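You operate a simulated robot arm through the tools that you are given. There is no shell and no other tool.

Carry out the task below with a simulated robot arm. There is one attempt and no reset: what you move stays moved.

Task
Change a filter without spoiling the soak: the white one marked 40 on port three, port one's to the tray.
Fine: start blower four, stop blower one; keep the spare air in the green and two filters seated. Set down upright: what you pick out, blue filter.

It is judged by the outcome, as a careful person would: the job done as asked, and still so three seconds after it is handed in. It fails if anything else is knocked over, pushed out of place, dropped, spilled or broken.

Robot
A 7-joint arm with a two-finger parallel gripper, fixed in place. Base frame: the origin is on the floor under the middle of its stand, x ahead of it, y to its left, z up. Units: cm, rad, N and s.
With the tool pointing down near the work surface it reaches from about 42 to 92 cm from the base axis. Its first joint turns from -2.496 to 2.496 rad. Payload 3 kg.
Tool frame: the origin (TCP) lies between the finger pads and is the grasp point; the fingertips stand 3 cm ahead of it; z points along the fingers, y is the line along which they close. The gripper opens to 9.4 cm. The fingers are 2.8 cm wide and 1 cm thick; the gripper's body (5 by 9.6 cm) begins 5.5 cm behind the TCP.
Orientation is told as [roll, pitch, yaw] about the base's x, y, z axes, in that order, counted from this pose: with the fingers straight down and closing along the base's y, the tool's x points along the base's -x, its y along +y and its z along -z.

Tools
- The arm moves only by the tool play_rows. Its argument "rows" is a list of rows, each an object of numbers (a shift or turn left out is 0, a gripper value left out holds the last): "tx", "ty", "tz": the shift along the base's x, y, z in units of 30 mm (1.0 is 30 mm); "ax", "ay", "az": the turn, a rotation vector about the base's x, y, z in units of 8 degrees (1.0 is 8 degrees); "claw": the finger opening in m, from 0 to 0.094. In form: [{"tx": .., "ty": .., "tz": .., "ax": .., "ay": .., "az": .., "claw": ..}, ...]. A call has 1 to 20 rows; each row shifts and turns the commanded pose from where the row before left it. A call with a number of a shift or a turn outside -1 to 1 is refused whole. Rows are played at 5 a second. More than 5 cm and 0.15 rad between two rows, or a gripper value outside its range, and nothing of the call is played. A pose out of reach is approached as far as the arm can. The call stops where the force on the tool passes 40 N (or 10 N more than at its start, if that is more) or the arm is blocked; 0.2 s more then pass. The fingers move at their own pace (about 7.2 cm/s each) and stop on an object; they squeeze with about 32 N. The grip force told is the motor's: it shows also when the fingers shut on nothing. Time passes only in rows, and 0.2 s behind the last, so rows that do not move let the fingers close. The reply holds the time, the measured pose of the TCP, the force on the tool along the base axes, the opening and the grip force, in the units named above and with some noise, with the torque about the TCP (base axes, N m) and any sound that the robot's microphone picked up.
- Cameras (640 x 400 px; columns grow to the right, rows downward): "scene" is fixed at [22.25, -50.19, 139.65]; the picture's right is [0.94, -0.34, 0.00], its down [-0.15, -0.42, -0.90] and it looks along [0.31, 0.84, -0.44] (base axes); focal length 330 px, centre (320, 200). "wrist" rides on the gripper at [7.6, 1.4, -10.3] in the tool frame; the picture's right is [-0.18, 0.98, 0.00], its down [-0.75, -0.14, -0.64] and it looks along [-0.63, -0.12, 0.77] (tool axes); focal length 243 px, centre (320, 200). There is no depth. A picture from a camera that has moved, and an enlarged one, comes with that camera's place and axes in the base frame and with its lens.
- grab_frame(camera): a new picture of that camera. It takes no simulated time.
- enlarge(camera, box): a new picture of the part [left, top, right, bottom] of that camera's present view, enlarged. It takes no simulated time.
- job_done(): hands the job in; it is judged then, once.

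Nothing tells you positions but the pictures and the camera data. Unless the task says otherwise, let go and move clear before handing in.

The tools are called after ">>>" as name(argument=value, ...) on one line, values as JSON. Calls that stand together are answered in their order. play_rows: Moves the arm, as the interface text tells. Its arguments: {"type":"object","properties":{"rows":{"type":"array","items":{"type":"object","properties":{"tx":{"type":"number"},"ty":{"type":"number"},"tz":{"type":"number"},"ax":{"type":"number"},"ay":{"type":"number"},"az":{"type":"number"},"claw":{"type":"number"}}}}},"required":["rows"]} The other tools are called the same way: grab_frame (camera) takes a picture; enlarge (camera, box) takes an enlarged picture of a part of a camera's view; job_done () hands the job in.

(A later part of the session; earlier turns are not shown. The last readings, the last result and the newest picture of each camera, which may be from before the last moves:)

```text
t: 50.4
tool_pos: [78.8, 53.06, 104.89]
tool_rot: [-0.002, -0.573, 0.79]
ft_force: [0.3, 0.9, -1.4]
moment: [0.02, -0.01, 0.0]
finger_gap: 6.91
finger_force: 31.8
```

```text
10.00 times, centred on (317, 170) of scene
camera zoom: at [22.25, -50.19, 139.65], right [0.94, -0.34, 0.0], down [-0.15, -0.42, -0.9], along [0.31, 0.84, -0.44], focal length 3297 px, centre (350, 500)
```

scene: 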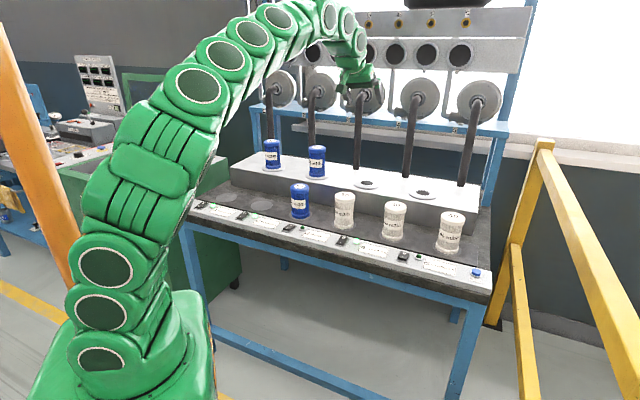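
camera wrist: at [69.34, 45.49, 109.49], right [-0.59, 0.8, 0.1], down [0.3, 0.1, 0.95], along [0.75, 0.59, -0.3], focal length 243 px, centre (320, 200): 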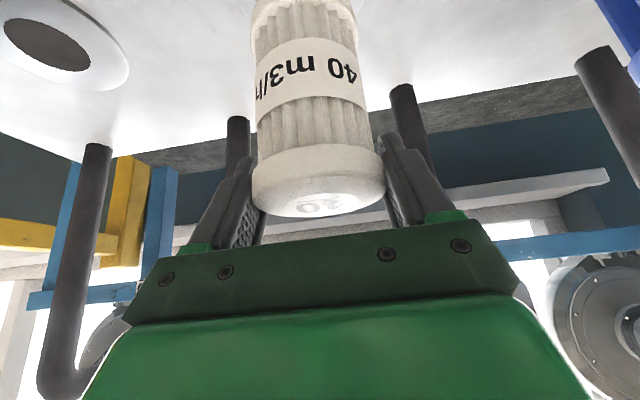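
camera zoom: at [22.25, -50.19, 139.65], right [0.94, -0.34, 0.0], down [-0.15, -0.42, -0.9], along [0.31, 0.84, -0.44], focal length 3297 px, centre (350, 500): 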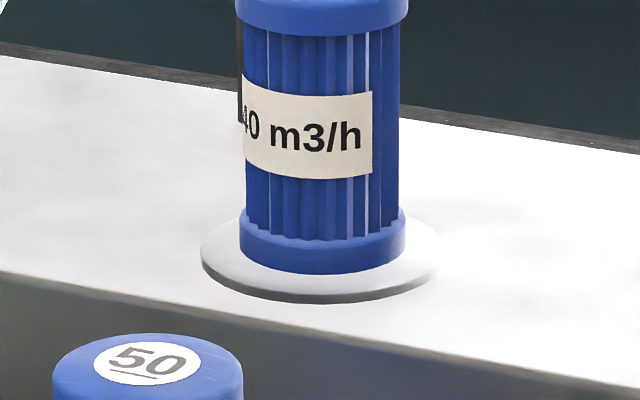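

The filter needs to move about 2.5 mm left in the scene view. I'll correct that and lower most of the way.

>>> play_rows(rows=[{"tx": -0.071, "ty": 0.054}, {"tz": -0.5}, {"tz": -0.5}, {"tz": -0.3}, {}])

>>> enlarge(camera="scene", box=[330, 160, 394, 200])

>>> grab_frame(camera="wrist")

```text
t: 51.6
tool_pos: [78.52, 53.17, 101.1]
tool_rot: [-0.004, -0.574, 0.794]
ft_force: [-0.5, -0.1, -1.7]
moment: [-0.02, 0.06, 0.02]
finger_gap: 6.89
finger_force: 31.6
```

```text
10.00 times, centred on (362, 180) of scene
camera zoom: at [22.25, -50.19, 139.65], right [0.94, -0.34, 0.0], down [-0.15, -0.42, -0.9], along [0.31, 0.84, -0.44], focal length 3297 px, centre (-100, 400)
```

zoom: 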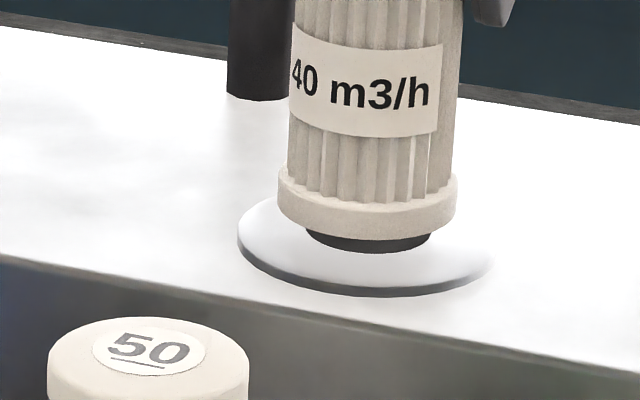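

```text
taken
camera wrist: at [69.07, 45.72, 105.53], right [-0.59, 0.8, 0.1], down [0.3, 0.1, 0.95], along [0.75, 0.59, -0.3], focal length 243 px, centre (320, 200)
```

wrist: 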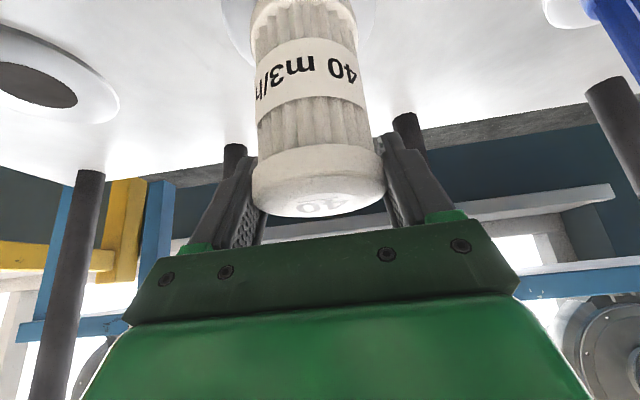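

>>> enlarge(camera="wrist", box=[200, 0, 400, 125])

```text
3.20 times, centred on (300, 62) of wrist
camera zoom: at [69.07, 45.72, 105.53], right [-0.59, 0.8, 0.1], down [0.3, 0.1, 0.95], along [0.75, 0.59, -0.3], focal length 776 px, centre (384, 640)
```

zoom: 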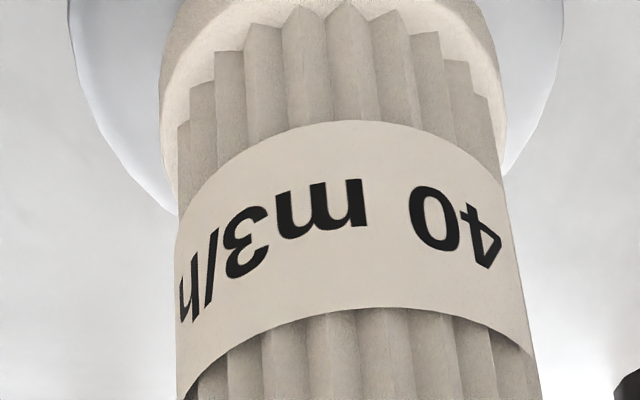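

Alignment is within about 3 mm. I'll make a tiny correction and lower in small steps until it touches.

>>> play_rows(rows=[{"tx": -0.02, "ty": -0.06, "tz": -0.1}, {"tz": -0.1}, {"tz": -0.08}, {}])

>>> enlarge(camera="scene", box=[330, 160, 394, 200])

```text
t: 52.6
tool_pos: [78.33, 53.05, 100.25]
tool_rot: [-0.003, -0.574, 0.791]
ft_force: [0.4, -0.5, -1.7]
moment: [0.0, -0.01, -0.02]
finger_gap: 6.91
finger_force: 32.0
```

```text
10.00 times, centred on (362, 180) of scene
camera zoom: at [22.25, -50.19, 139.65], right [0.94, -0.34, 0.0], down [-0.15, -0.42, -0.9], along [0.31, 0.84, -0.44], focal length 3297 px, centre (-100, 400)
```

zoom: 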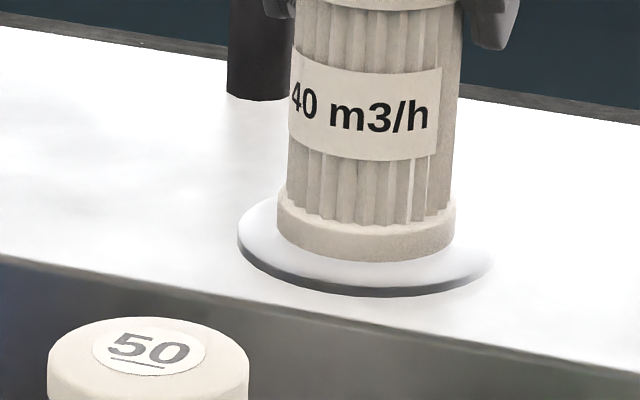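

Almost touching. I'll continue in about 1 mm steps and watch the force.

>>> play_rows(rows=[{"tz": -0.04}, {"tz": -0.04}, {}])

```text
t: 53.4
tool_pos: [78.49, 53.14, 99.98]
tool_rot: [-0.005, -0.575, 0.791]
ft_force: [-0.6, -0.5, 3.0]
moment: [-0.08, 0.13, 0.02]
finger_gap: 6.91
finger_force: 32.2
```

Contact is showing (force changed by about 5 N). I'll check the picture, then open the fingers.

>>> play_rows(rows=[{"tz": -0.03}, {}])

>>> enlarge(camera="scene", box=[330, 140, 410, 200])

```text
t: 54.0
tool_pos: [78.33, 53.08, 99.91]
tool_rot: [-0.002, -0.577, 0.794]
ft_force: [-1.4, -3.1, 17.0]
moment: [-0.39, 0.61, 0.07]
finger_gap: 6.89
finger_force: 32.1
```

```text
6.67 times, centred on (370, 170) of scene
camera zoom: at [22.25, -50.19, 139.65], right [0.94, -0.34, 0.0], down [-0.15, -0.42, -0.9], along [0.31, 0.84, -0.44], focal length 2198 px, centre (-13, 400)
```

zoom: 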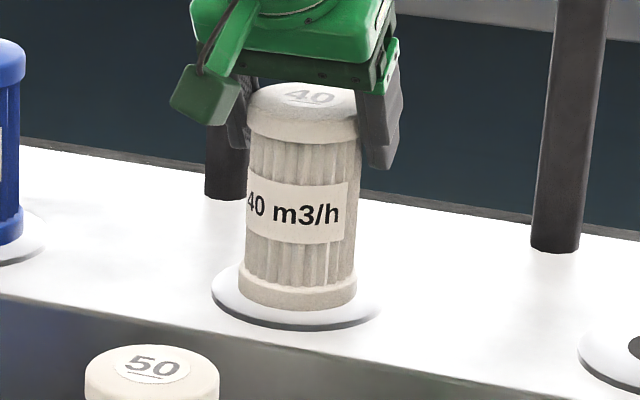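

It's resting on the flange, centred and upright. I'll release it now.

>>> play_rows(rows=[{"tz": 0.02}, {"claw": 0.08}, {"claw": 0.094}, {}, {}])

>>> enlarge(camera="scene", box=[330, 140, 410, 200])

>>> grab_frame(camera="wrist")

```text
t: 55.2
tool_pos: [78.34, 53.19, 99.88]
tool_rot: [-0.002, -0.573, 0.792]
ft_force: [-0.3, -0.3, -0.4]
moment: [0.02, -0.02, -0.02]
finger_gap: 9.4
finger_force: 0.0
```

```text
6.67 times, centred on (370, 170) of scene
camera zoom: at [22.25, -50.19, 139.65], right [0.94, -0.34, 0.0], down [-0.15, -0.42, -0.9], along [0.31, 0.84, -0.44], focal length 2198 px, centre (-13, 400)
```

zoom: 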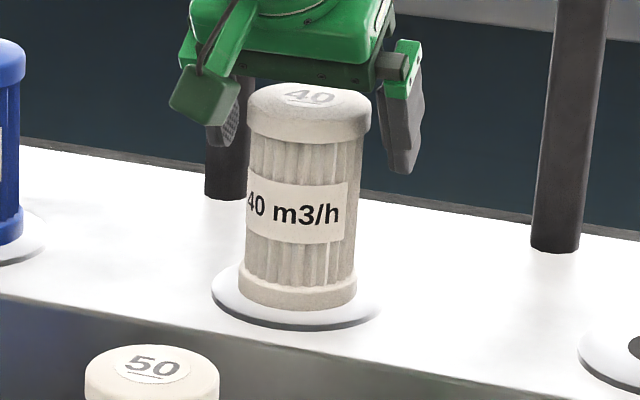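

```text
taken
camera wrist: at [69.01, 45.62, 104.41], right [-0.59, 0.8, 0.1], down [0.3, 0.1, 0.95], along [0.75, 0.59, -0.3], focal length 243 px, centre (320, 200)
```

wrist: 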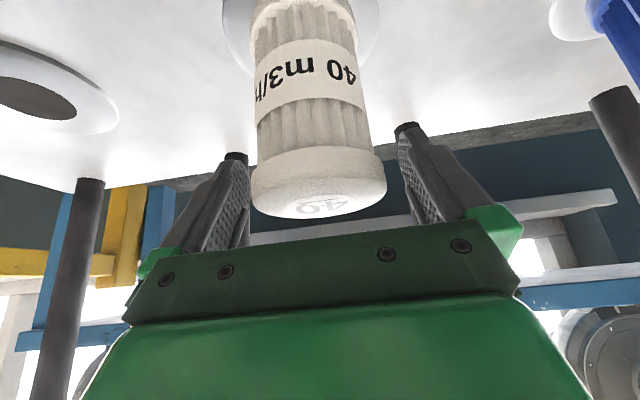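

The white 40 stands seated on port three, upright. I'll rise straight up, back away, and move over to view port one and the empty tray spots.

>>> play_rows(rows=[{"tz": 0.5}, {"tz": 0.8}, {"tz": 0.8}, {"tz": 0.7}, {"tx": -0.7, "ty": -0.7}, {"tx": -0.7, "ty": -0.7}, {"tx": -0.7, "ty": -0.7}, {"tx": -0.7, "ty": -0.7}, {"tx": -0.7, "ty": -0.7}])

>>> grab_frame(camera="wrist")

>>> grab_frame(camera="scene")

```text
t: 57.2
tool_pos: [67.96, 42.46, 108.45]
tool_rot: [-0.003, -0.574, 0.79]
ft_force: [0.0, 0.1, -0.6]
moment: [-0.01, 0.0, -0.01]
finger_gap: 9.38
finger_force: 0.0
```

```text
taken
camera wrist: at [58.5, 34.99, 112.97], right [-0.59, 0.8, 0.1], down [0.3, 0.1, 0.95], along [0.75, 0.59, -0.3], focal length 243 px, centre (320, 200)
```

wrist: 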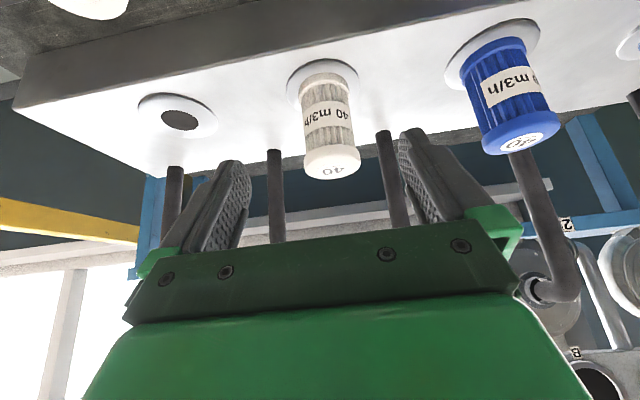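

```text
taken
```

scene: 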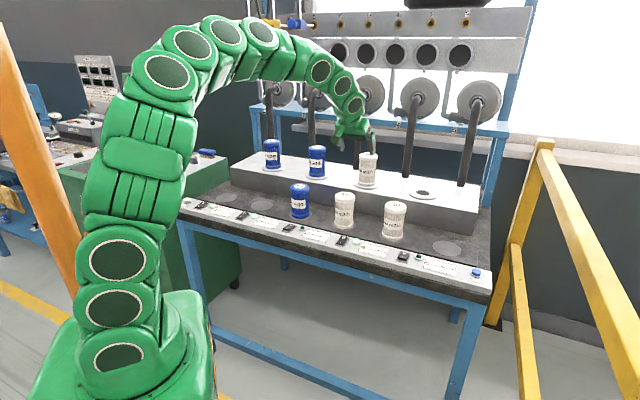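

The white filter is on port three. I'll compare its seating with the seated blue filters at the same zoom and check the lamps.

>>> enlarge(camera="scene", box=[300, 135, 396, 195])

>>> enlarge(camera="scene", box=[170, 190, 490, 290])

>>> enlarge(camera="wrist", box=[270, 10, 570, 190])

```text
6.67 times, centred on (348, 165) of scene
camera zoom: at [22.25, -50.19, 139.65], right [0.94, -0.34, 0.0], down [-0.15, -0.42, -0.9], along [0.31, 0.84, -0.44], focal length 2198 px, centre (133, 433)
```

zoom: 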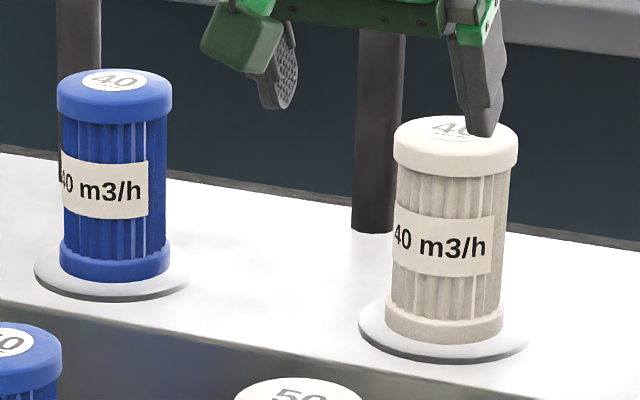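

```text
2.00 times, centred on (330, 240) of scene
camera zoom: at [22.25, -50.19, 139.65], right [0.94, -0.34, 0.0], down [-0.15, -0.42, -0.9], along [0.31, 0.84, -0.44], focal length 659 px, centre (300, 120)
```

zoom: 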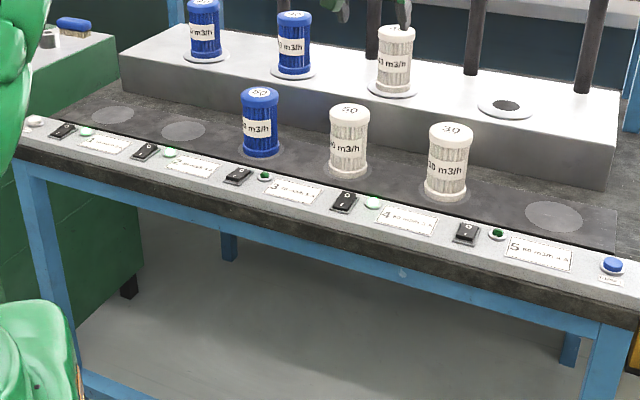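

```text
2.13 times, centred on (420, 100) of wrist
camera zoom: at [58.5, 34.99, 112.97], right [-0.59, 0.8, 0.1], down [0.3, 0.1, 0.95], along [0.75, 0.59, -0.3], focal length 518 px, centre (107, 413)
```

zoom: 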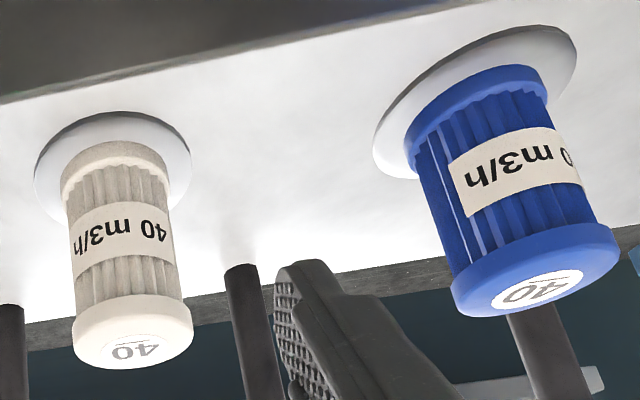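

The white filter's seating matches the blue one's exactly in height and centring. Before pulling port one's filter I'll glance at the spare-air gauge, which should read about 40 with three filters in.

>>> play_rows(rows=[{"tx": -1, "ty": -0.55, "tz": 1}, {"tx": -1, "ty": -0.55, "tz": 1}, {"tz": 1}, {"tz": 1}, {"tz": 1, "ax": 0.71, "ay": -0.704}, {"tz": 1, "ax": 0.71, "ay": -0.704}, {"tz": 1, "ax": 0.71, "ay": -0.704}, {"tz": 1, "ax": 0.71, "ay": -0.704}, {"tz": 1, "ax": 0.71, "ay": -0.704}, {"tz": 1, "ax": 0.71, "ay": -0.704}, {"tz": 1, "ax": 0.71, "ay": -0.704}, {"tz": 1, "ax": 0.71, "ay": -0.704}, {"tx": -0.8, "ty": 0.6, "tz": 1, "az": 1}, {"tx": -0.8, "ty": 0.6, "tz": 1, "az": 1}, {"tx": -0.8, "ty": 0.6, "tz": 1, "az": 1}, {"tx": -0.8, "ty": 0.6, "tz": 1, "az": 1}])

>>> grab_frame(camera="wrist")

```text
t: 60.6
tool_pos: [52.1, 46.39, 156.39]
tool_rot: [-3.137, -1.453, -1.799]
ft_force: [-0.3, 0.5, 0.3]
moment: [0.0, 0.02, -0.03]
finger_gap: 9.38
finger_force: 0.1
```

```text
taken
camera wrist: at [48.74, 37.66, 147.55], right [-0.96, 0.2, 0.18], down [-0.02, -0.74, 0.67], along [0.27, 0.64, 0.72], focal length 243 px, centre (320, 200)
```

wrist: 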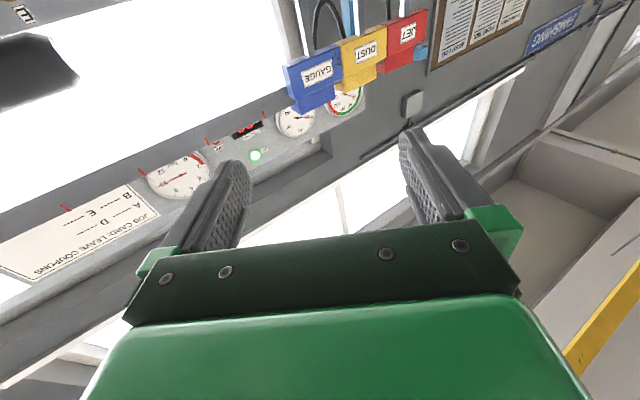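

>>> enlarge(camera="wrist", box=[320, 75, 376, 125])

>>> enlarge(camera="wrist", box=[230, 80, 330, 170])

```text
8.00 times, centred on (348, 100) of wrist
camera zoom: at [48.74, 37.66, 147.55], right [-0.96, 0.2, 0.18], down [-0.02, -0.74, 0.67], along [0.27, 0.64, 0.72], focal length 1941 px, centre (96, 1000)
```

zoom: 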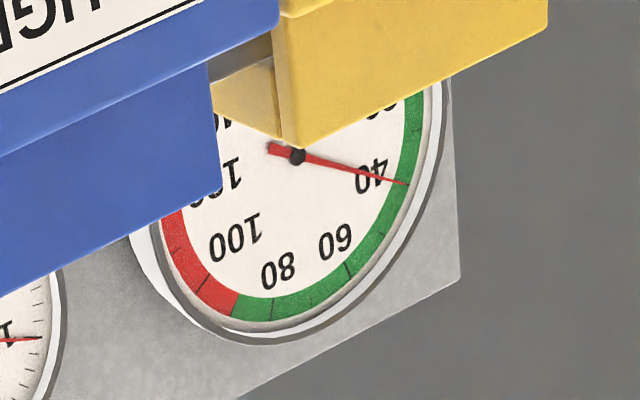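

```text
4.44 times, centred on (280, 125) of wrist
camera zoom: at [48.74, 37.66, 147.55], right [-0.96, 0.2, 0.18], down [-0.02, -0.74, 0.67], along [0.27, 0.64, 0.72], focal length 1078 px, centre (498, 533)
```

zoom: 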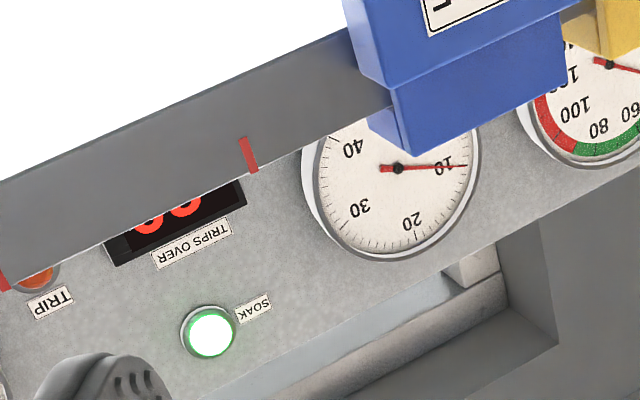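

Spare air reads 40, current is 10 A and the soak lamp is still lit, so the white filter counts as seated. Now I'll come back down and go to port one.

>>> play_rows(rows=[{"tz": -1, "ax": -0.974, "ay": 0.227}, {"tz": -1, "ax": -0.974, "ay": 0.227}, {"tz": -1, "ax": -0.974, "ay": 0.227}, {"tz": -1, "ax": -0.974, "ay": 0.227}, {"tz": -1, "ax": -0.974, "ay": 0.227}, {"tz": -1, "ax": -0.974, "ay": 0.227}, {"tz": -1, "ax": -0.974, "ay": 0.227}, {"tz": -1, "ax": -0.974, "ay": 0.227}, {"tz": -1, "az": -1}, {"tz": -1, "az": -1}, {"tz": -1, "az": -1}, {"tz": -1, "az": -0.98}, {"tz": -1}, {"tz": -1}, {"tz": -1}])

>>> grab_frame(camera="scene")

```text
t: 63.8
tool_pos: [52.18, 46.71, 111.79]
tool_rot: [0.002, -0.578, 0.788]
ft_force: [0.4, 0.1, 0.3]
moment: [-0.01, -0.01, 0.01]
finger_gap: 9.4
finger_force: 0.2
```

```text
taken
```

scene: 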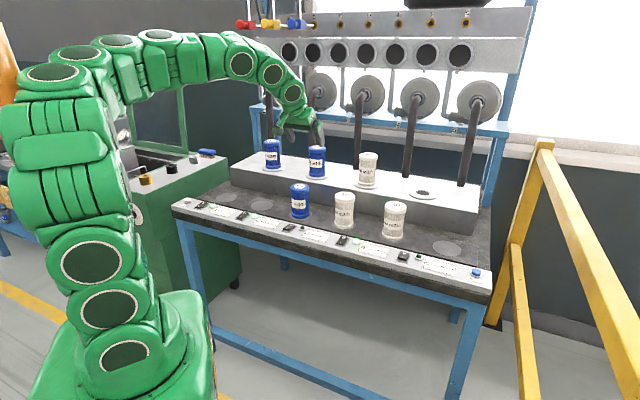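

>>> play_rows(rows=[{"tx": -0.54, "ty": 0.9}, {"tx": -0.54, "ty": 0.9}, {"tx": -0.54, "ty": 0.9}, {"tx": -0.54, "ty": 0.9}, {"tx": -0.54, "ty": 0.9}, {"tx": -0.54, "ty": 0.9}, {"tx": -0.54, "ty": 0.9}, {"tx": -0.54, "ty": 0.9}])

>>> grab_frame(camera="wrist")

>>> grab_frame(camera="scene")

```text
t: 65.6
tool_pos: [39.61, 61.73, 109.8]
tool_rot: [0.013, -0.576, 0.789]
ft_force: [0.1, 0.7, 0.4]
moment: [0.04, -0.04, -0.01]
finger_gap: 9.41
finger_force: 0.0
out of reach, approached as far as the arm can: row 6, 7, 8
```

```text
taken
camera wrist: at [30.21, 54.31, 114.26], right [-0.59, 0.8, 0.11], down [0.3, 0.1, 0.95], along [0.75, 0.6, -0.3], focal length 243 px, centre (320, 200)
```

wrist: 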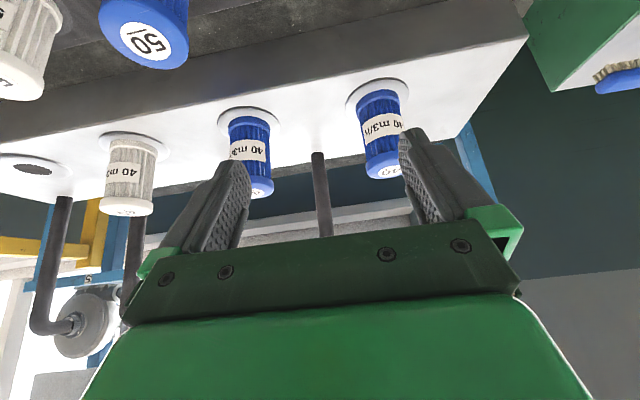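

```text
taken
```

scene: 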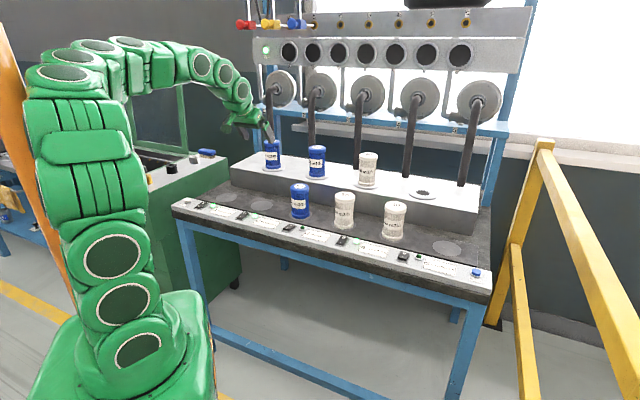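

The arm is near a joint limit with the tool turned to 45° out here. I'll turn the tool to follow the arm's direction and continue toward port one.

>>> play_rows(rows=[{"az": 0.8}, {"az": 0.8}, {"az": 0.8}, {"tx": -0.2, "ty": 0.6}, {"tx": -0.2, "ty": 0.6}, {"tx": -0.1, "ty": 0.6}])

>>> grab_frame(camera="wrist")

>>> grab_frame(camera="scene")

```text
t: 67.0
tool_pos: [37.96, 67.19, 109.93]
tool_rot: [0.005, -0.573, 1.12]
ft_force: [0.0, -1.0, 0.3]
moment: [0.01, 0.01, -0.02]
finger_gap: 9.42
finger_force: 0.0
```

```text
taken
camera wrist: at [31.56, 57.11, 114.33], right [-0.82, 0.56, 0.1], down [0.25, 0.19, 0.95], along [0.51, 0.8, -0.3], focal length 243 px, centre (320, 200)
```

wrist: 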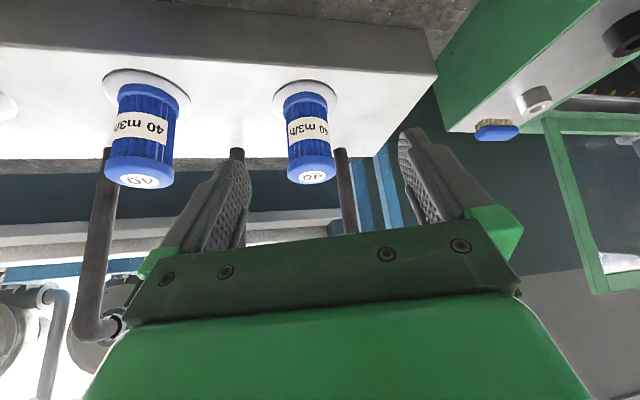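

```text
taken
```

scene: 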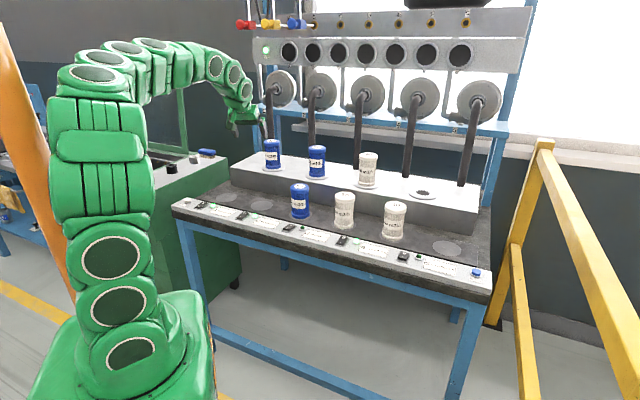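

Port one's blue filter is straight ahead. I'll zoom in to fix its position.

>>> enlarge(camera="wrist", box=[250, 60, 380, 200])

>>> enlarge(camera="scene", box=[240, 100, 336, 180])

```text
2.86 times, centred on (315, 130) of wrist
camera zoom: at [31.56, 57.11, 114.33], right [-0.82, 0.56, 0.1], down [0.25, 0.19, 0.95], along [0.51, 0.8, -0.3], focal length 693 px, centre (334, 400)
```

zoom: 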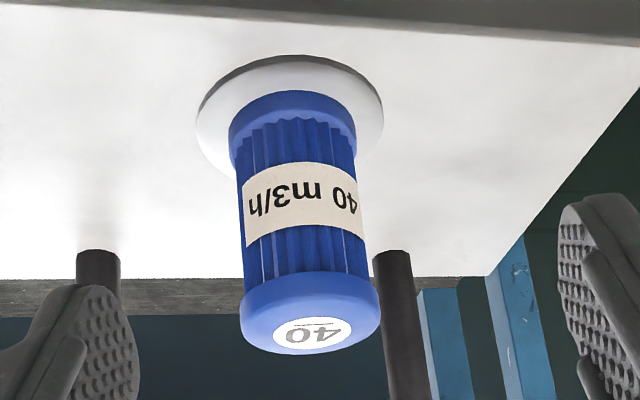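

```text
5.00 times, centred on (288, 140) of scene
camera zoom: at [22.25, -50.19, 139.65], right [0.94, -0.34, 0.0], down [-0.15, -0.42, -0.9], along [0.31, 0.84, -0.44], focal length 1649 px, centre (480, 500)
```

zoom: 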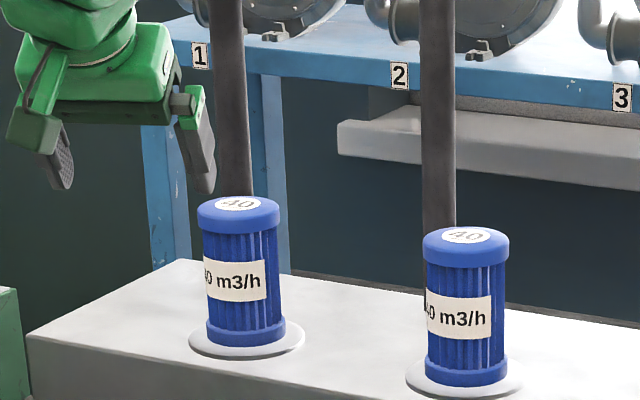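

Port one's filter is at about (49.0, 83.1) with its top near z = 100.8. I'll move in above it, staying higher than its cap.

>>> play_rows(rows=[{"tx": 0.61, "ty": 0.88, "tz": -0.1}, {"tx": 0.61, "ty": 0.88, "tz": -0.1}, {"tx": 0.61, "ty": 0.88, "tz": -0.1}, {"tx": 0.61, "ty": 0.88, "tz": -0.1}])

>>> grab_frame(camera="wrist")

>>> enlarge(camera="scene", box=[220, 80, 336, 180])

```text
t: 68.2
tool_pos: [54.76, 69.41, 108.32]
tool_rot: [0.008, -0.577, 1.005]
ft_force: [-0.8, 0.5, -0.8]
moment: [-0.07, -0.05, -0.01]
finger_gap: 9.39
finger_force: 0.0
out of reach, approached as far as the arm can: row 3, 4
stopped in row 4: the arm was blocked; the commanded pose is now the measured one
```

```text
taken
camera wrist: at [47.28, 60.06, 112.67], right [-0.75, 0.65, 0.11], down [0.27, 0.16, 0.95], along [0.6, 0.74, -0.3], focal length 243 px, centre (320, 200)
```

wrist: 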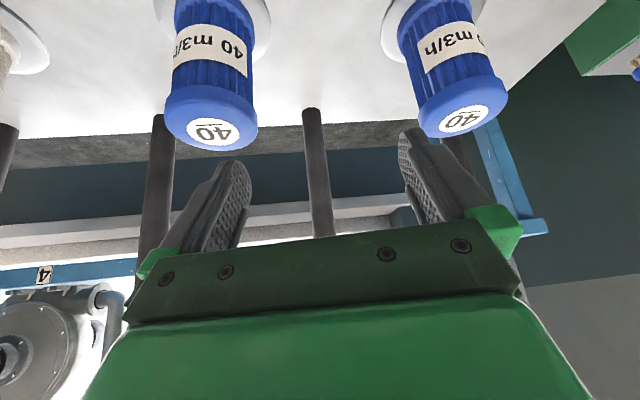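

```text
4.00 times, centred on (278, 130) of scene
camera zoom: at [22.25, -50.19, 139.65], right [0.94, -0.34, 0.0], down [-0.15, -0.42, -0.9], along [0.31, 0.84, -0.44], focal length 1319 px, centre (488, 480)
```

zoom: 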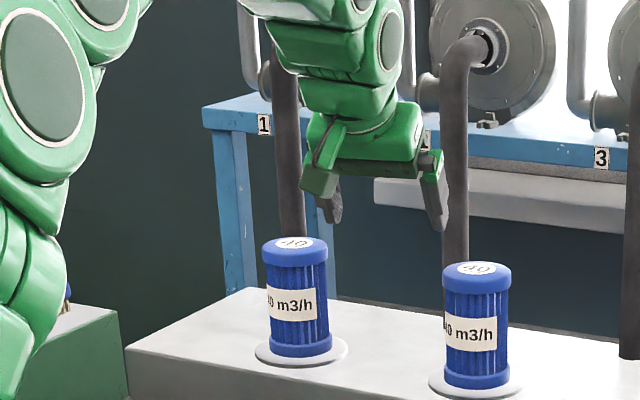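

The arm's elbow has swung out sideways and hit a joint limit, so it stopped short; nothing was touched. I'll retrace my last path to bring the elbow back up, starting by backing away from the box.

>>> play_rows(rows=[{"tx": -0.1, "ty": -0.9, "tz": 0.15, "az": -0.194}, {"tx": -0.1, "ty": -0.9, "tz": 0.15, "az": -0.194}, {"tx": -0.1, "ty": -0.95, "tz": 0.15, "az": -0.194}, {"tx": -0.1, "ty": -0.95, "tz": 0.15, "az": -0.194}, {"tx": -0.1, "ty": -0.95, "tz": 0.15, "az": -0.194}, {"tx": -0.1, "ty": -0.95, "tz": 0.15, "az": -0.194}, {"tx": -0.1, "ty": -0.95, "tz": 0.15, "az": -0.194}, {"tx": -0.1, "ty": -0.95, "tz": 0.15, "az": -0.194}])

>>> grab_frame(camera="scene")

```text
t: 70.0
tool_pos: [52.36, 46.91, 111.93]
tool_rot: [0.01, -0.578, 0.787]
ft_force: [0.8, 0.7, 0.0]
moment: [0.01, 0.02, 0.0]
finger_gap: 9.42
finger_force: 0.0
```

```text
taken
```

scene: 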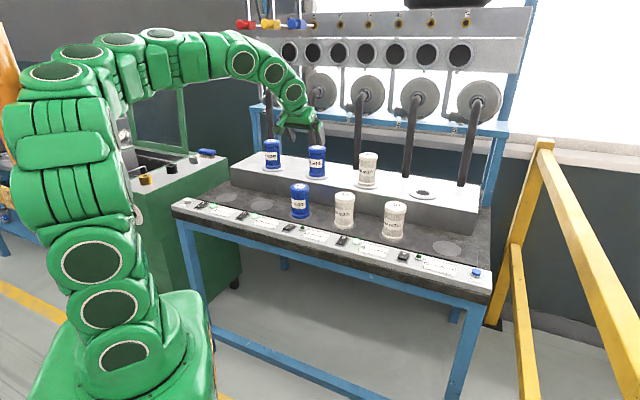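

>>> play_rows(rows=[{"tz": 1}, {"tz": 1}, {"tz": 1}, {"tz": 1, "az": 0.98}, {"tz": 1, "az": 1}, {"tz": 1, "az": 1}, {"tz": 1, "az": 1}, {"tz": 1, "ax": 0.974, "ay": -0.227}, {"tz": 1, "ax": 0.974, "ay": -0.227}, {"tz": 1, "ax": 0.974, "ay": -0.227}, {"tz": 1, "ax": 0.974, "ay": -0.227}, {"tz": 1, "ax": 0.974, "ay": -0.227}, {"tz": 1, "ax": 0.974, "ay": -0.227}, {"tz": 1, "ax": 0.974, "ay": -0.227}, {"tz": 1, "ax": 0.974, "ay": -0.227}])

>>> grab_frame(camera="scene")

```text
t: 73.2
tool_pos: [52.34, 46.82, 156.93]
tool_rot: [-3.112, -1.445, -1.82]
ft_force: [-0.1, -0.2, 0.2]
moment: [-0.01, -0.01, -0.03]
finger_gap: 9.43
finger_force: 0.0
```

```text
taken
```

scene: 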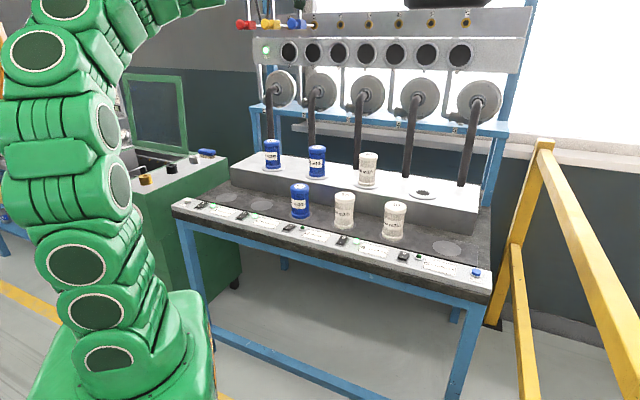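

>>> play_rows(rows=[{"tx": 0.8, "ty": -0.6, "tz": -1, "az": -1}, {"tx": 0.8, "ty": -0.6, "tz": -1, "az": -1}, {"tx": 0.8, "ty": -0.6, "tz": -1, "az": -1}, {"tx": 0.8, "ty": -0.6, "tz": -1, "az": -1}, {"tz": -1, "ax": -0.71, "ay": 0.704}, {"tz": -1, "ax": -0.71, "ay": 0.704}, {"tz": -1, "ax": -0.71, "ay": 0.704}, {"tz": -1, "ax": -0.71, "ay": 0.704}, {"tz": -1, "ax": -0.71, "ay": 0.704}, {"tz": -1, "ax": -0.71, "ay": 0.704}, {"tz": -1, "ax": -0.71, "ay": 0.704}, {"tz": -1, "ax": -0.71, "ay": 0.704}, {"tz": -1}, {"tz": -1}, {"tx": 1, "ty": 0.4, "tz": -1}, {"tx": 1, "ty": 0.4, "tz": -1}])

>>> grab_frame(camera="scene")

```text
t: 76.6
tool_pos: [67.78, 42.31, 108.63]
tool_rot: [-0.003, -0.581, 0.795]
ft_force: [-0.1, 0.4, 0.6]
moment: [-0.01, 0.01, 0.03]
finger_gap: 9.39
finger_force: 0.0
```

```text
taken
```

scene: 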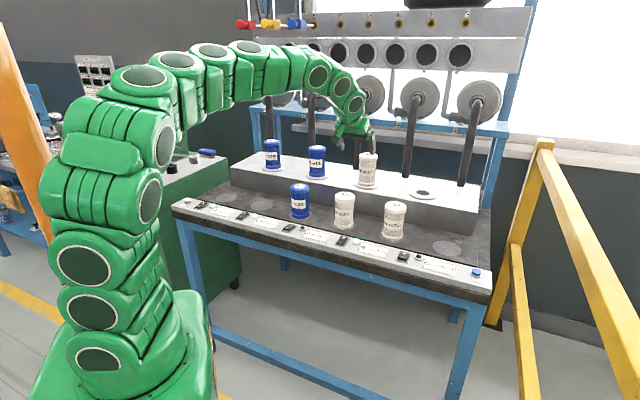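

The elbow is only partly back up. I'll do the opposite loop: level the tool, turn it to the right, then tip it down again, to swing the elbow up.

>>> play_rows(rows=[{"tx": -1, "ty": -0.55, "tz": 1}, {"tx": -1, "ty": -0.55, "tz": 1}, {"tz": 1}, {"tz": 1}, {"tz": 1, "ax": 0.714, "ay": -0.7}, {"tz": 1, "ax": 0.714, "ay": -0.7}, {"tz": 1, "ax": 0.714, "ay": -0.7}, {"tz": 1, "ax": 0.714, "ay": -0.7}, {"tz": 1, "ax": 0.714, "ay": -0.7}, {"tz": 1, "ax": 0.714, "ay": -0.7}, {"tz": 1, "ax": 0.714, "ay": -0.7}, {"az": -1}, {"az": -1}, {"az": -1}, {"az": -1}, {"az": -1}])

>>> grab_frame(camera="scene")

```text
t: 80.2
tool_pos: [63.91, 36.0, 143.01]
tool_rot: [1.14, -1.411, -1.05]
ft_force: [0.0, -0.4, -0.1]
moment: [-0.03, 0.02, 0.01]
finger_gap: 9.39
finger_force: 0.0
stopped in row 16: the arm was blocked; the commanded pose is now the measured one
```

```text
taken
```

scene: 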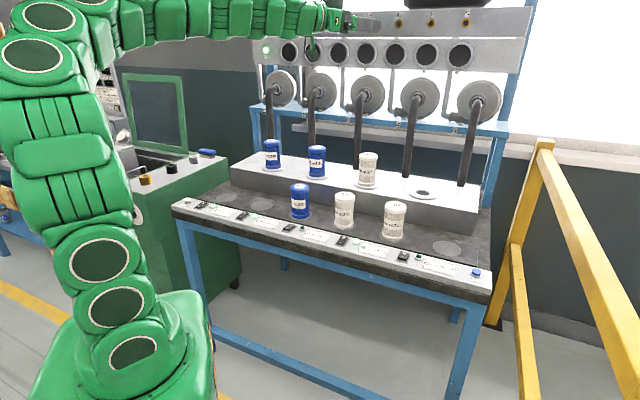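

Turning right made it worse, so the elbow follows the opposite sense. I'll turn the level tool left instead, then tip it fully down before turning back; that gave a good posture earlier.

>>> play_rows(rows=[{"az": 1}, {"az": 1}, {"az": 1}, {"az": 1}, {"az": 1}, {"tx": -0.5, "ty": 0.4, "tz": 0.4, "az": 1}, {"tx": -0.8, "ty": 0.6, "tz": 0.8, "az": 1}, {"tx": -0.8, "ty": 0.6, "tz": 0.8, "az": 1}, {"tx": -0.8, "ty": 0.6, "tz": 0.8, "az": 1}])

>>> grab_frame(camera="scene")

```text
t: 82.2
tool_pos: [55.16, 42.86, 151.53]
tool_rot: [1.135, -1.412, 0.212]
ft_force: [-2.2, 3.7, 0.4]
moment: [0.01, -0.03, -0.18]
finger_gap: 9.4
finger_force: 0.1
```

```text
taken
```

scene: 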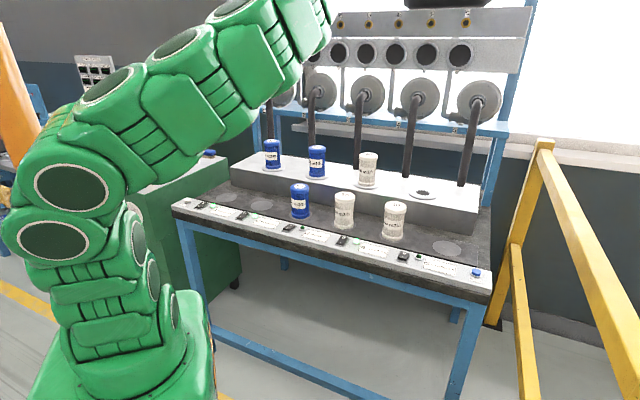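

>>> play_rows(rows=[{}, {}])

>>> grab_frame(camera="wrist")

```text
t: 82.8
tool_pos: [55.16, 42.77, 151.79]
tool_rot: [1.152, -1.413, 0.194]
ft_force: [0.0, 0.2, 0.9]
moment: [-0.03, -0.03, -0.03]
finger_gap: 9.4
finger_force: 0.1
```

```text
taken
camera wrist: at [50.39, 32.85, 145.08], right [-0.92, 0.23, 0.32], down [0.11, -0.63, 0.76], along [0.38, 0.74, 0.56], focal length 243 px, centre (320, 200)
```

wrist: 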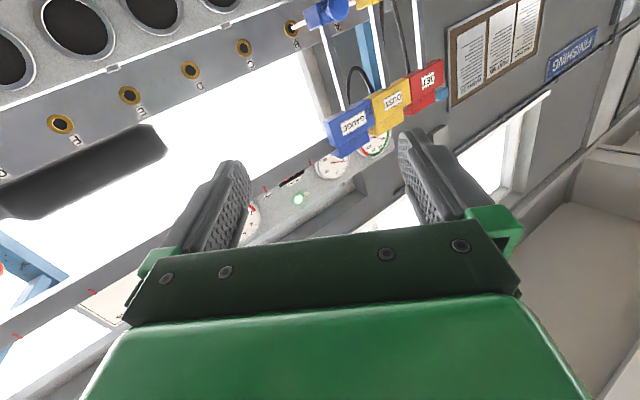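

>>> play_rows(rows=[{"tz": -0.8, "ax": -0.957, "ay": 0.214}, {"tz": -0.8, "ax": -0.957, "ay": 0.214}, {"tz": -0.8, "ax": -0.957, "ay": 0.214}, {"tz": -0.8, "ax": -0.957, "ay": 0.214}, {"tz": -0.8, "ax": -0.957, "ay": 0.214}, {"tz": -0.8, "ax": -0.957, "ay": 0.214}, {"tz": -0.8, "ax": -0.957, "ay": 0.214}, {"tz": -0.8, "ax": -0.957, "ay": 0.214}, {"tz": -0.8, "ax": -0.957, "ay": 0.214}, {"tz": -0.8, "ax": -0.957, "ay": 0.214}, {"tz": -0.8, "ax": -0.957, "ay": 0.214}])

>>> grab_frame(camera="scene")

```text
t: 85.2
tool_pos: [54.91, 42.69, 124.98]
tool_rot: [0.0, 0.004, 1.207]
ft_force: [0.1, 1.1, -0.1]
moment: [-0.02, 0.01, -0.02]
finger_gap: 9.41
finger_force: 0.0
```

```text
taken
```

scene: 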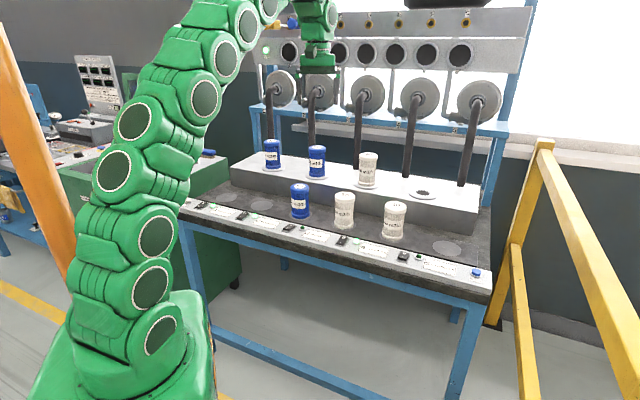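

The posture is upright again. With the tool vertical I'll move toward port one's side, then tilt it outward there.

>>> play_rows(rows=[{"tx": -0.77, "ty": 0.85, "tz": -0.5}, {"tx": -0.77, "ty": 0.85, "tz": -0.5}, {"tx": -0.77, "ty": 0.85, "tz": -0.5}, {"tx": -0.77, "ty": 0.85, "tz": -0.5}, {"tx": -0.77, "ty": 0.85, "tz": -0.5}, {"tx": -0.77, "ty": 0.85, "tz": -0.5}, {"tx": -0.77, "ty": 0.85, "tz": -0.5}, {"tx": -0.77, "ty": 0.85, "tz": -0.5}])

>>> grab_frame(camera="scene")

```text
t: 87.0
tool_pos: [36.38, 63.09, 113.12]
tool_rot: [-0.002, 0.002, 1.206]
ft_force: [0.6, 0.5, -0.3]
moment: [-0.02, 0.02, -0.02]
finger_gap: 9.36
finger_force: 0.0
```

```text
taken
```

scene: 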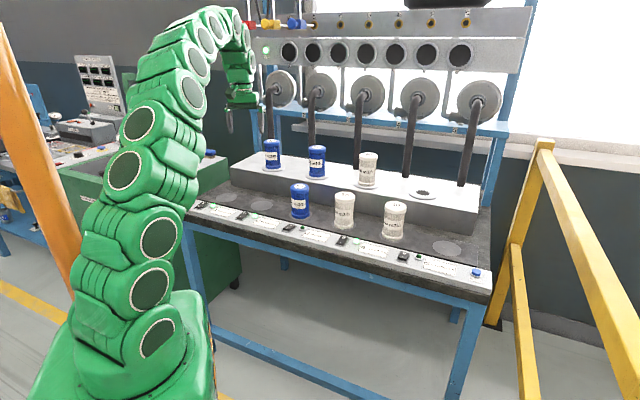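

>>> play_rows(rows=[{"tz": -0.2, "ax": 0.77, "ay": -0.293}, {"tz": -0.2, "ax": 0.77, "ay": -0.293}, {"tz": -0.2, "ax": 0.77, "ay": -0.293}, {"tz": -0.2, "ax": 0.77, "ay": -0.293}, {"tz": -0.2, "ax": 0.77, "ay": -0.293}])

>>> grab_frame(camera="wrist")

>>> grab_frame(camera="scene")

```text
t: 88.2
tool_pos: [36.61, 62.95, 110.02]
tool_rot: [-0.001, -0.575, 1.207]
ft_force: [1.7, 0.6, -0.4]
moment: [-0.03, 0.02, 0.02]
finger_gap: 9.4
finger_force: 0.1
```

```text
taken
camera wrist: at [30.97, 52.44, 114.48], right [-0.86, 0.49, 0.1], down [0.23, 0.21, 0.95], along [0.45, 0.84, -0.3], focal length 243 px, centre (320, 200)
```

wrist: 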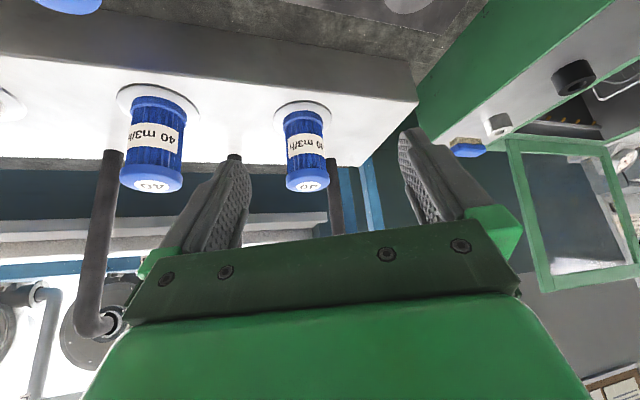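

```text
taken
```

scene: 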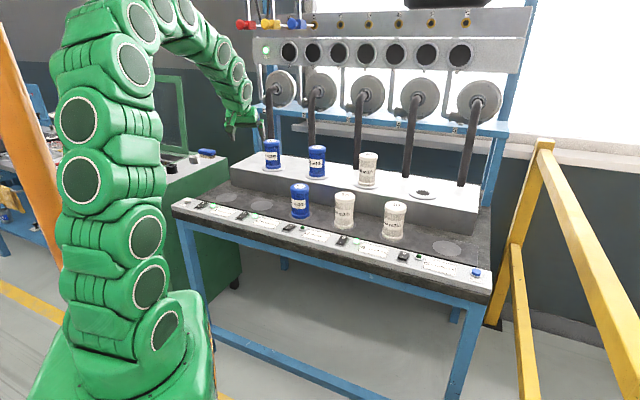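

Posture is good and port one is straight ahead. I'll extend toward it in small steps, watching that the arm follows.

>>> play_rows(rows=[{"tx": 0.56, "ty": 0.93, "tz": -0.15}, {"tx": 0.56, "ty": 0.93, "tz": -0.15}, {"tx": 0.56, "ty": 0.93, "tz": -0.15}])

>>> grab_frame(camera="wrist")

```text
t: 89.0
tool_pos: [41.62, 71.72, 108.79]
tool_rot: [-0.002, -0.575, 1.209]
ft_force: [0.0, -0.6, -0.1]
moment: [-0.01, -0.01, -0.01]
finger_gap: 9.41
finger_force: 0.1
```

```text
taken
camera wrist: at [36.08, 60.99, 113.24], right [-0.86, 0.49, 0.1], down [0.23, 0.21, 0.95], along [0.45, 0.84, -0.3], focal length 243 px, centre (320, 200)
```

wrist: 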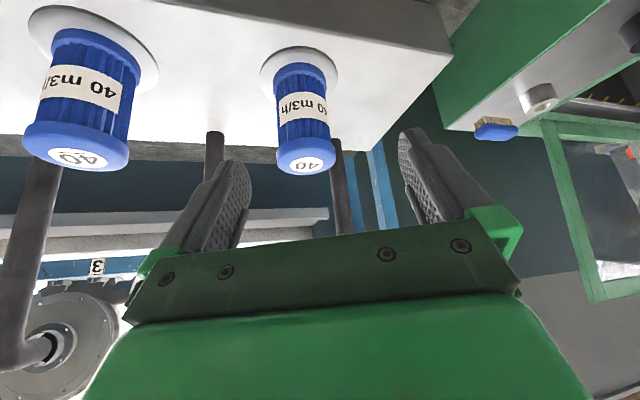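

The arm follows properly. I'll move the rest of the way to above port one's filter.

>>> play_rows(rows=[{"tx": 0.61, "ty": 0.95, "tz": -0.1}, {"tx": 0.61, "ty": 0.95, "tz": -0.1}, {"tx": 0.61, "ty": 0.95, "tz": -0.1}, {"tx": 0.61, "ty": 0.95, "tz": -0.1}])

>>> grab_frame(camera="wrist")

>>> enlarge(camera="scene", box=[220, 80, 336, 180])

```text
t: 90.0
tool_pos: [48.9, 82.74, 107.76]
tool_rot: [-0.001, -0.575, 1.208]
ft_force: [-0.9, -0.5, 0.9]
moment: [0.0, 0.03, 0.01]
finger_gap: 9.41
finger_force: 0.1
```

```text
taken
camera wrist: at [43.43, 72.14, 112.31], right [-0.86, 0.49, 0.1], down [0.23, 0.22, 0.95], along [0.45, 0.84, -0.3], focal length 243 px, centre (320, 200)
```

wrist: 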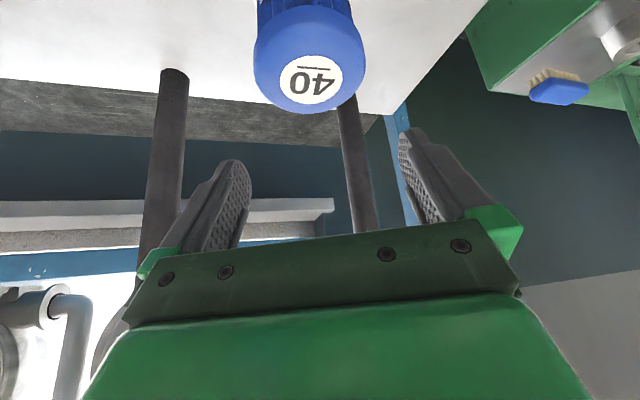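

```text
4.00 times, centred on (278, 130) of scene
camera zoom: at [22.25, -50.19, 139.65], right [0.94, -0.34, 0.0], down [-0.15, -0.42, -0.9], along [0.31, 0.84, -0.44], focal length 1319 px, centre (488, 480)
```

zoom: 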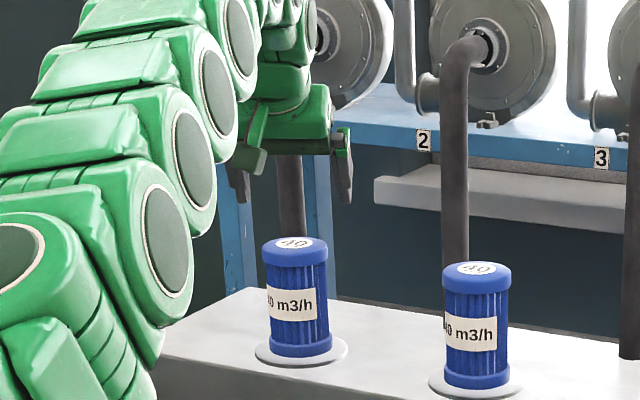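

I'm centred over port one's filter (within about 3 mm). I'll descend to its cap and check before closing.

>>> play_rows(rows=[{"ty": 0.09, "tz": -0.8}, {"tz": -0.8}, {"tz": -0.6}, {"tz": -0.38}])

>>> grab_frame(camera="wrist")

>>> enlarge(camera="scene", box=[220, 80, 336, 180])

```text
t: 91.0
tool_pos: [49.09, 83.23, 100.03]
tool_rot: [0.0, -0.575, 1.207]
ft_force: [0.1, -0.3, 0.1]
moment: [-0.01, 0.0, -0.04]
finger_gap: 9.42
finger_force: 0.1
```

```text
taken
camera wrist: at [43.51, 72.48, 104.48], right [-0.86, 0.49, 0.1], down [0.23, 0.21, 0.95], along [0.45, 0.84, -0.3], focal length 243 px, centre (320, 200)
```

wrist: 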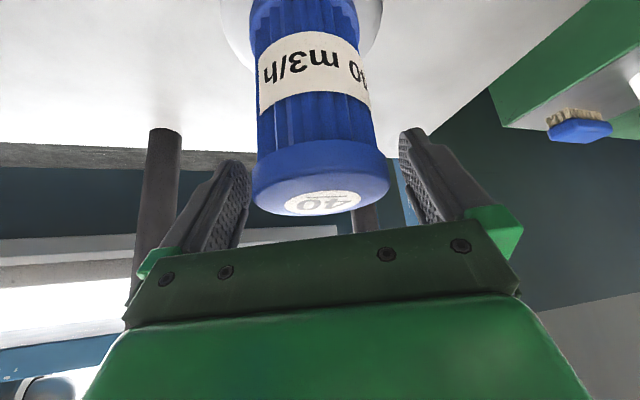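

```text
4.00 times, centred on (278, 130) of scene
camera zoom: at [22.25, -50.19, 139.65], right [0.94, -0.34, 0.0], down [-0.15, -0.42, -0.9], along [0.31, 0.84, -0.44], focal length 1319 px, centre (488, 480)
```

zoom: 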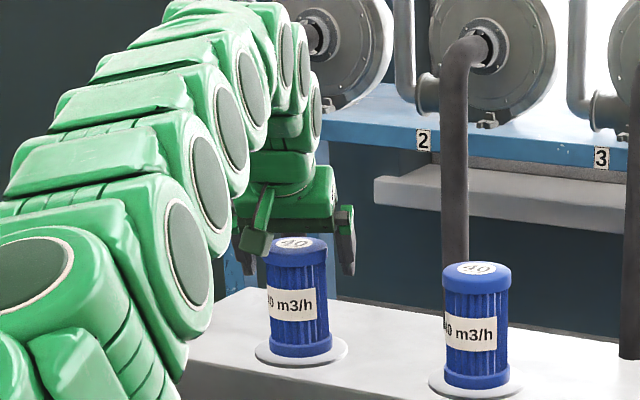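

The cap is centred between the fingers. Closing now and lifting gently.

>>> play_rows(rows=[{"claw": 0.03}, {}, {}, {}, {"tz": 0.15}, {"tz": 0.25}, {}])

>>> enlarge(camera="scene", box=[220, 80, 336, 180])

```text
t: 92.6
tool_pos: [49.08, 83.08, 101.21]
tool_rot: [0.0, -0.575, 1.205]
ft_force: [0.2, 0.1, -2.6]
moment: [0.03, 0.01, 0.0]
finger_gap: 7.01
finger_force: 32.4
```

```text
4.00 times, centred on (278, 130) of scene
camera zoom: at [22.25, -50.19, 139.65], right [0.94, -0.34, 0.0], down [-0.15, -0.42, -0.9], along [0.31, 0.84, -0.44], focal length 1319 px, centre (488, 480)
```

zoom: 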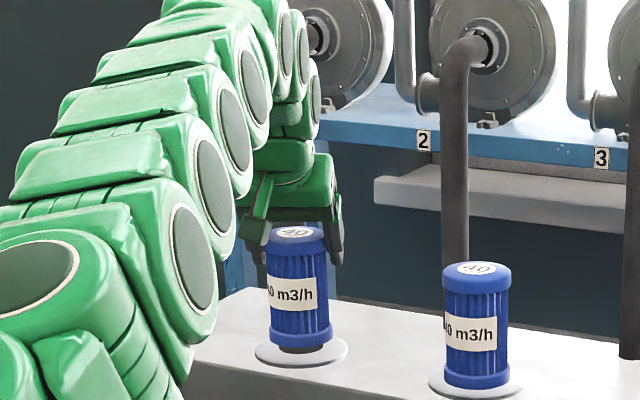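

It lifts freely. I'll raise it clear, then bring it straight back over the empty tray spot.

>>> play_rows(rows=[{"tz": 0.5}, {"tz": 0.6}, {"tz": 0.6}, {"tz": 0.4}, {"tx": -0.3, "ty": -0.5}, {"tx": -0.5, "ty": -0.9}, {"tx": -0.5, "ty": -0.9}, {"tx": -0.5, "ty": -0.9}, {"tx": -0.5, "ty": -0.9}, {"tx": -0.5, "ty": -0.9}, {"tx": -0.3, "ty": -0.5}])

>>> grab_frame(camera="wrist")

>>> grab_frame(camera="scene")

```text
t: 95.0
tool_pos: [39.58, 66.36, 107.43]
tool_rot: [0.0, -0.576, 1.206]
ft_force: [-0.1, 0.2, -1.7]
moment: [-0.01, 0.0, 0.0]
finger_gap: 7.0
finger_force: 32.6
```

```text
taken
camera wrist: at [33.98, 55.77, 111.92], right [-0.86, 0.49, 0.1], down [0.23, 0.21, 0.95], along [0.45, 0.84, -0.3], focal length 243 px, centre (320, 200)
```

wrist: 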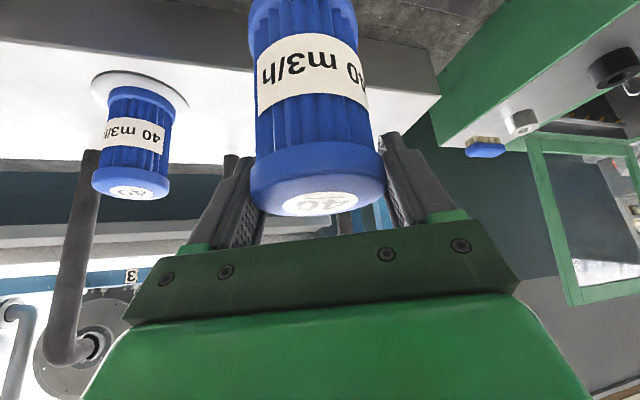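

```text
taken
```

scene: 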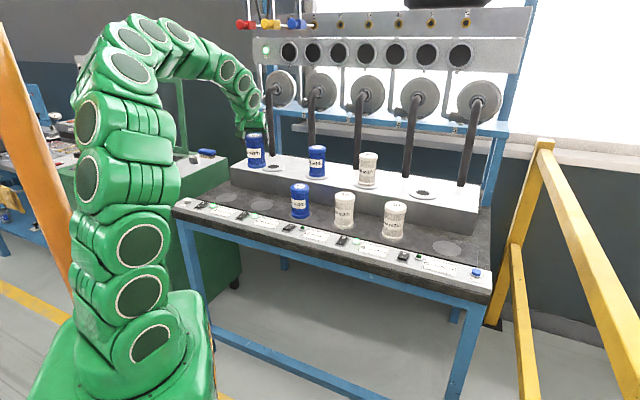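

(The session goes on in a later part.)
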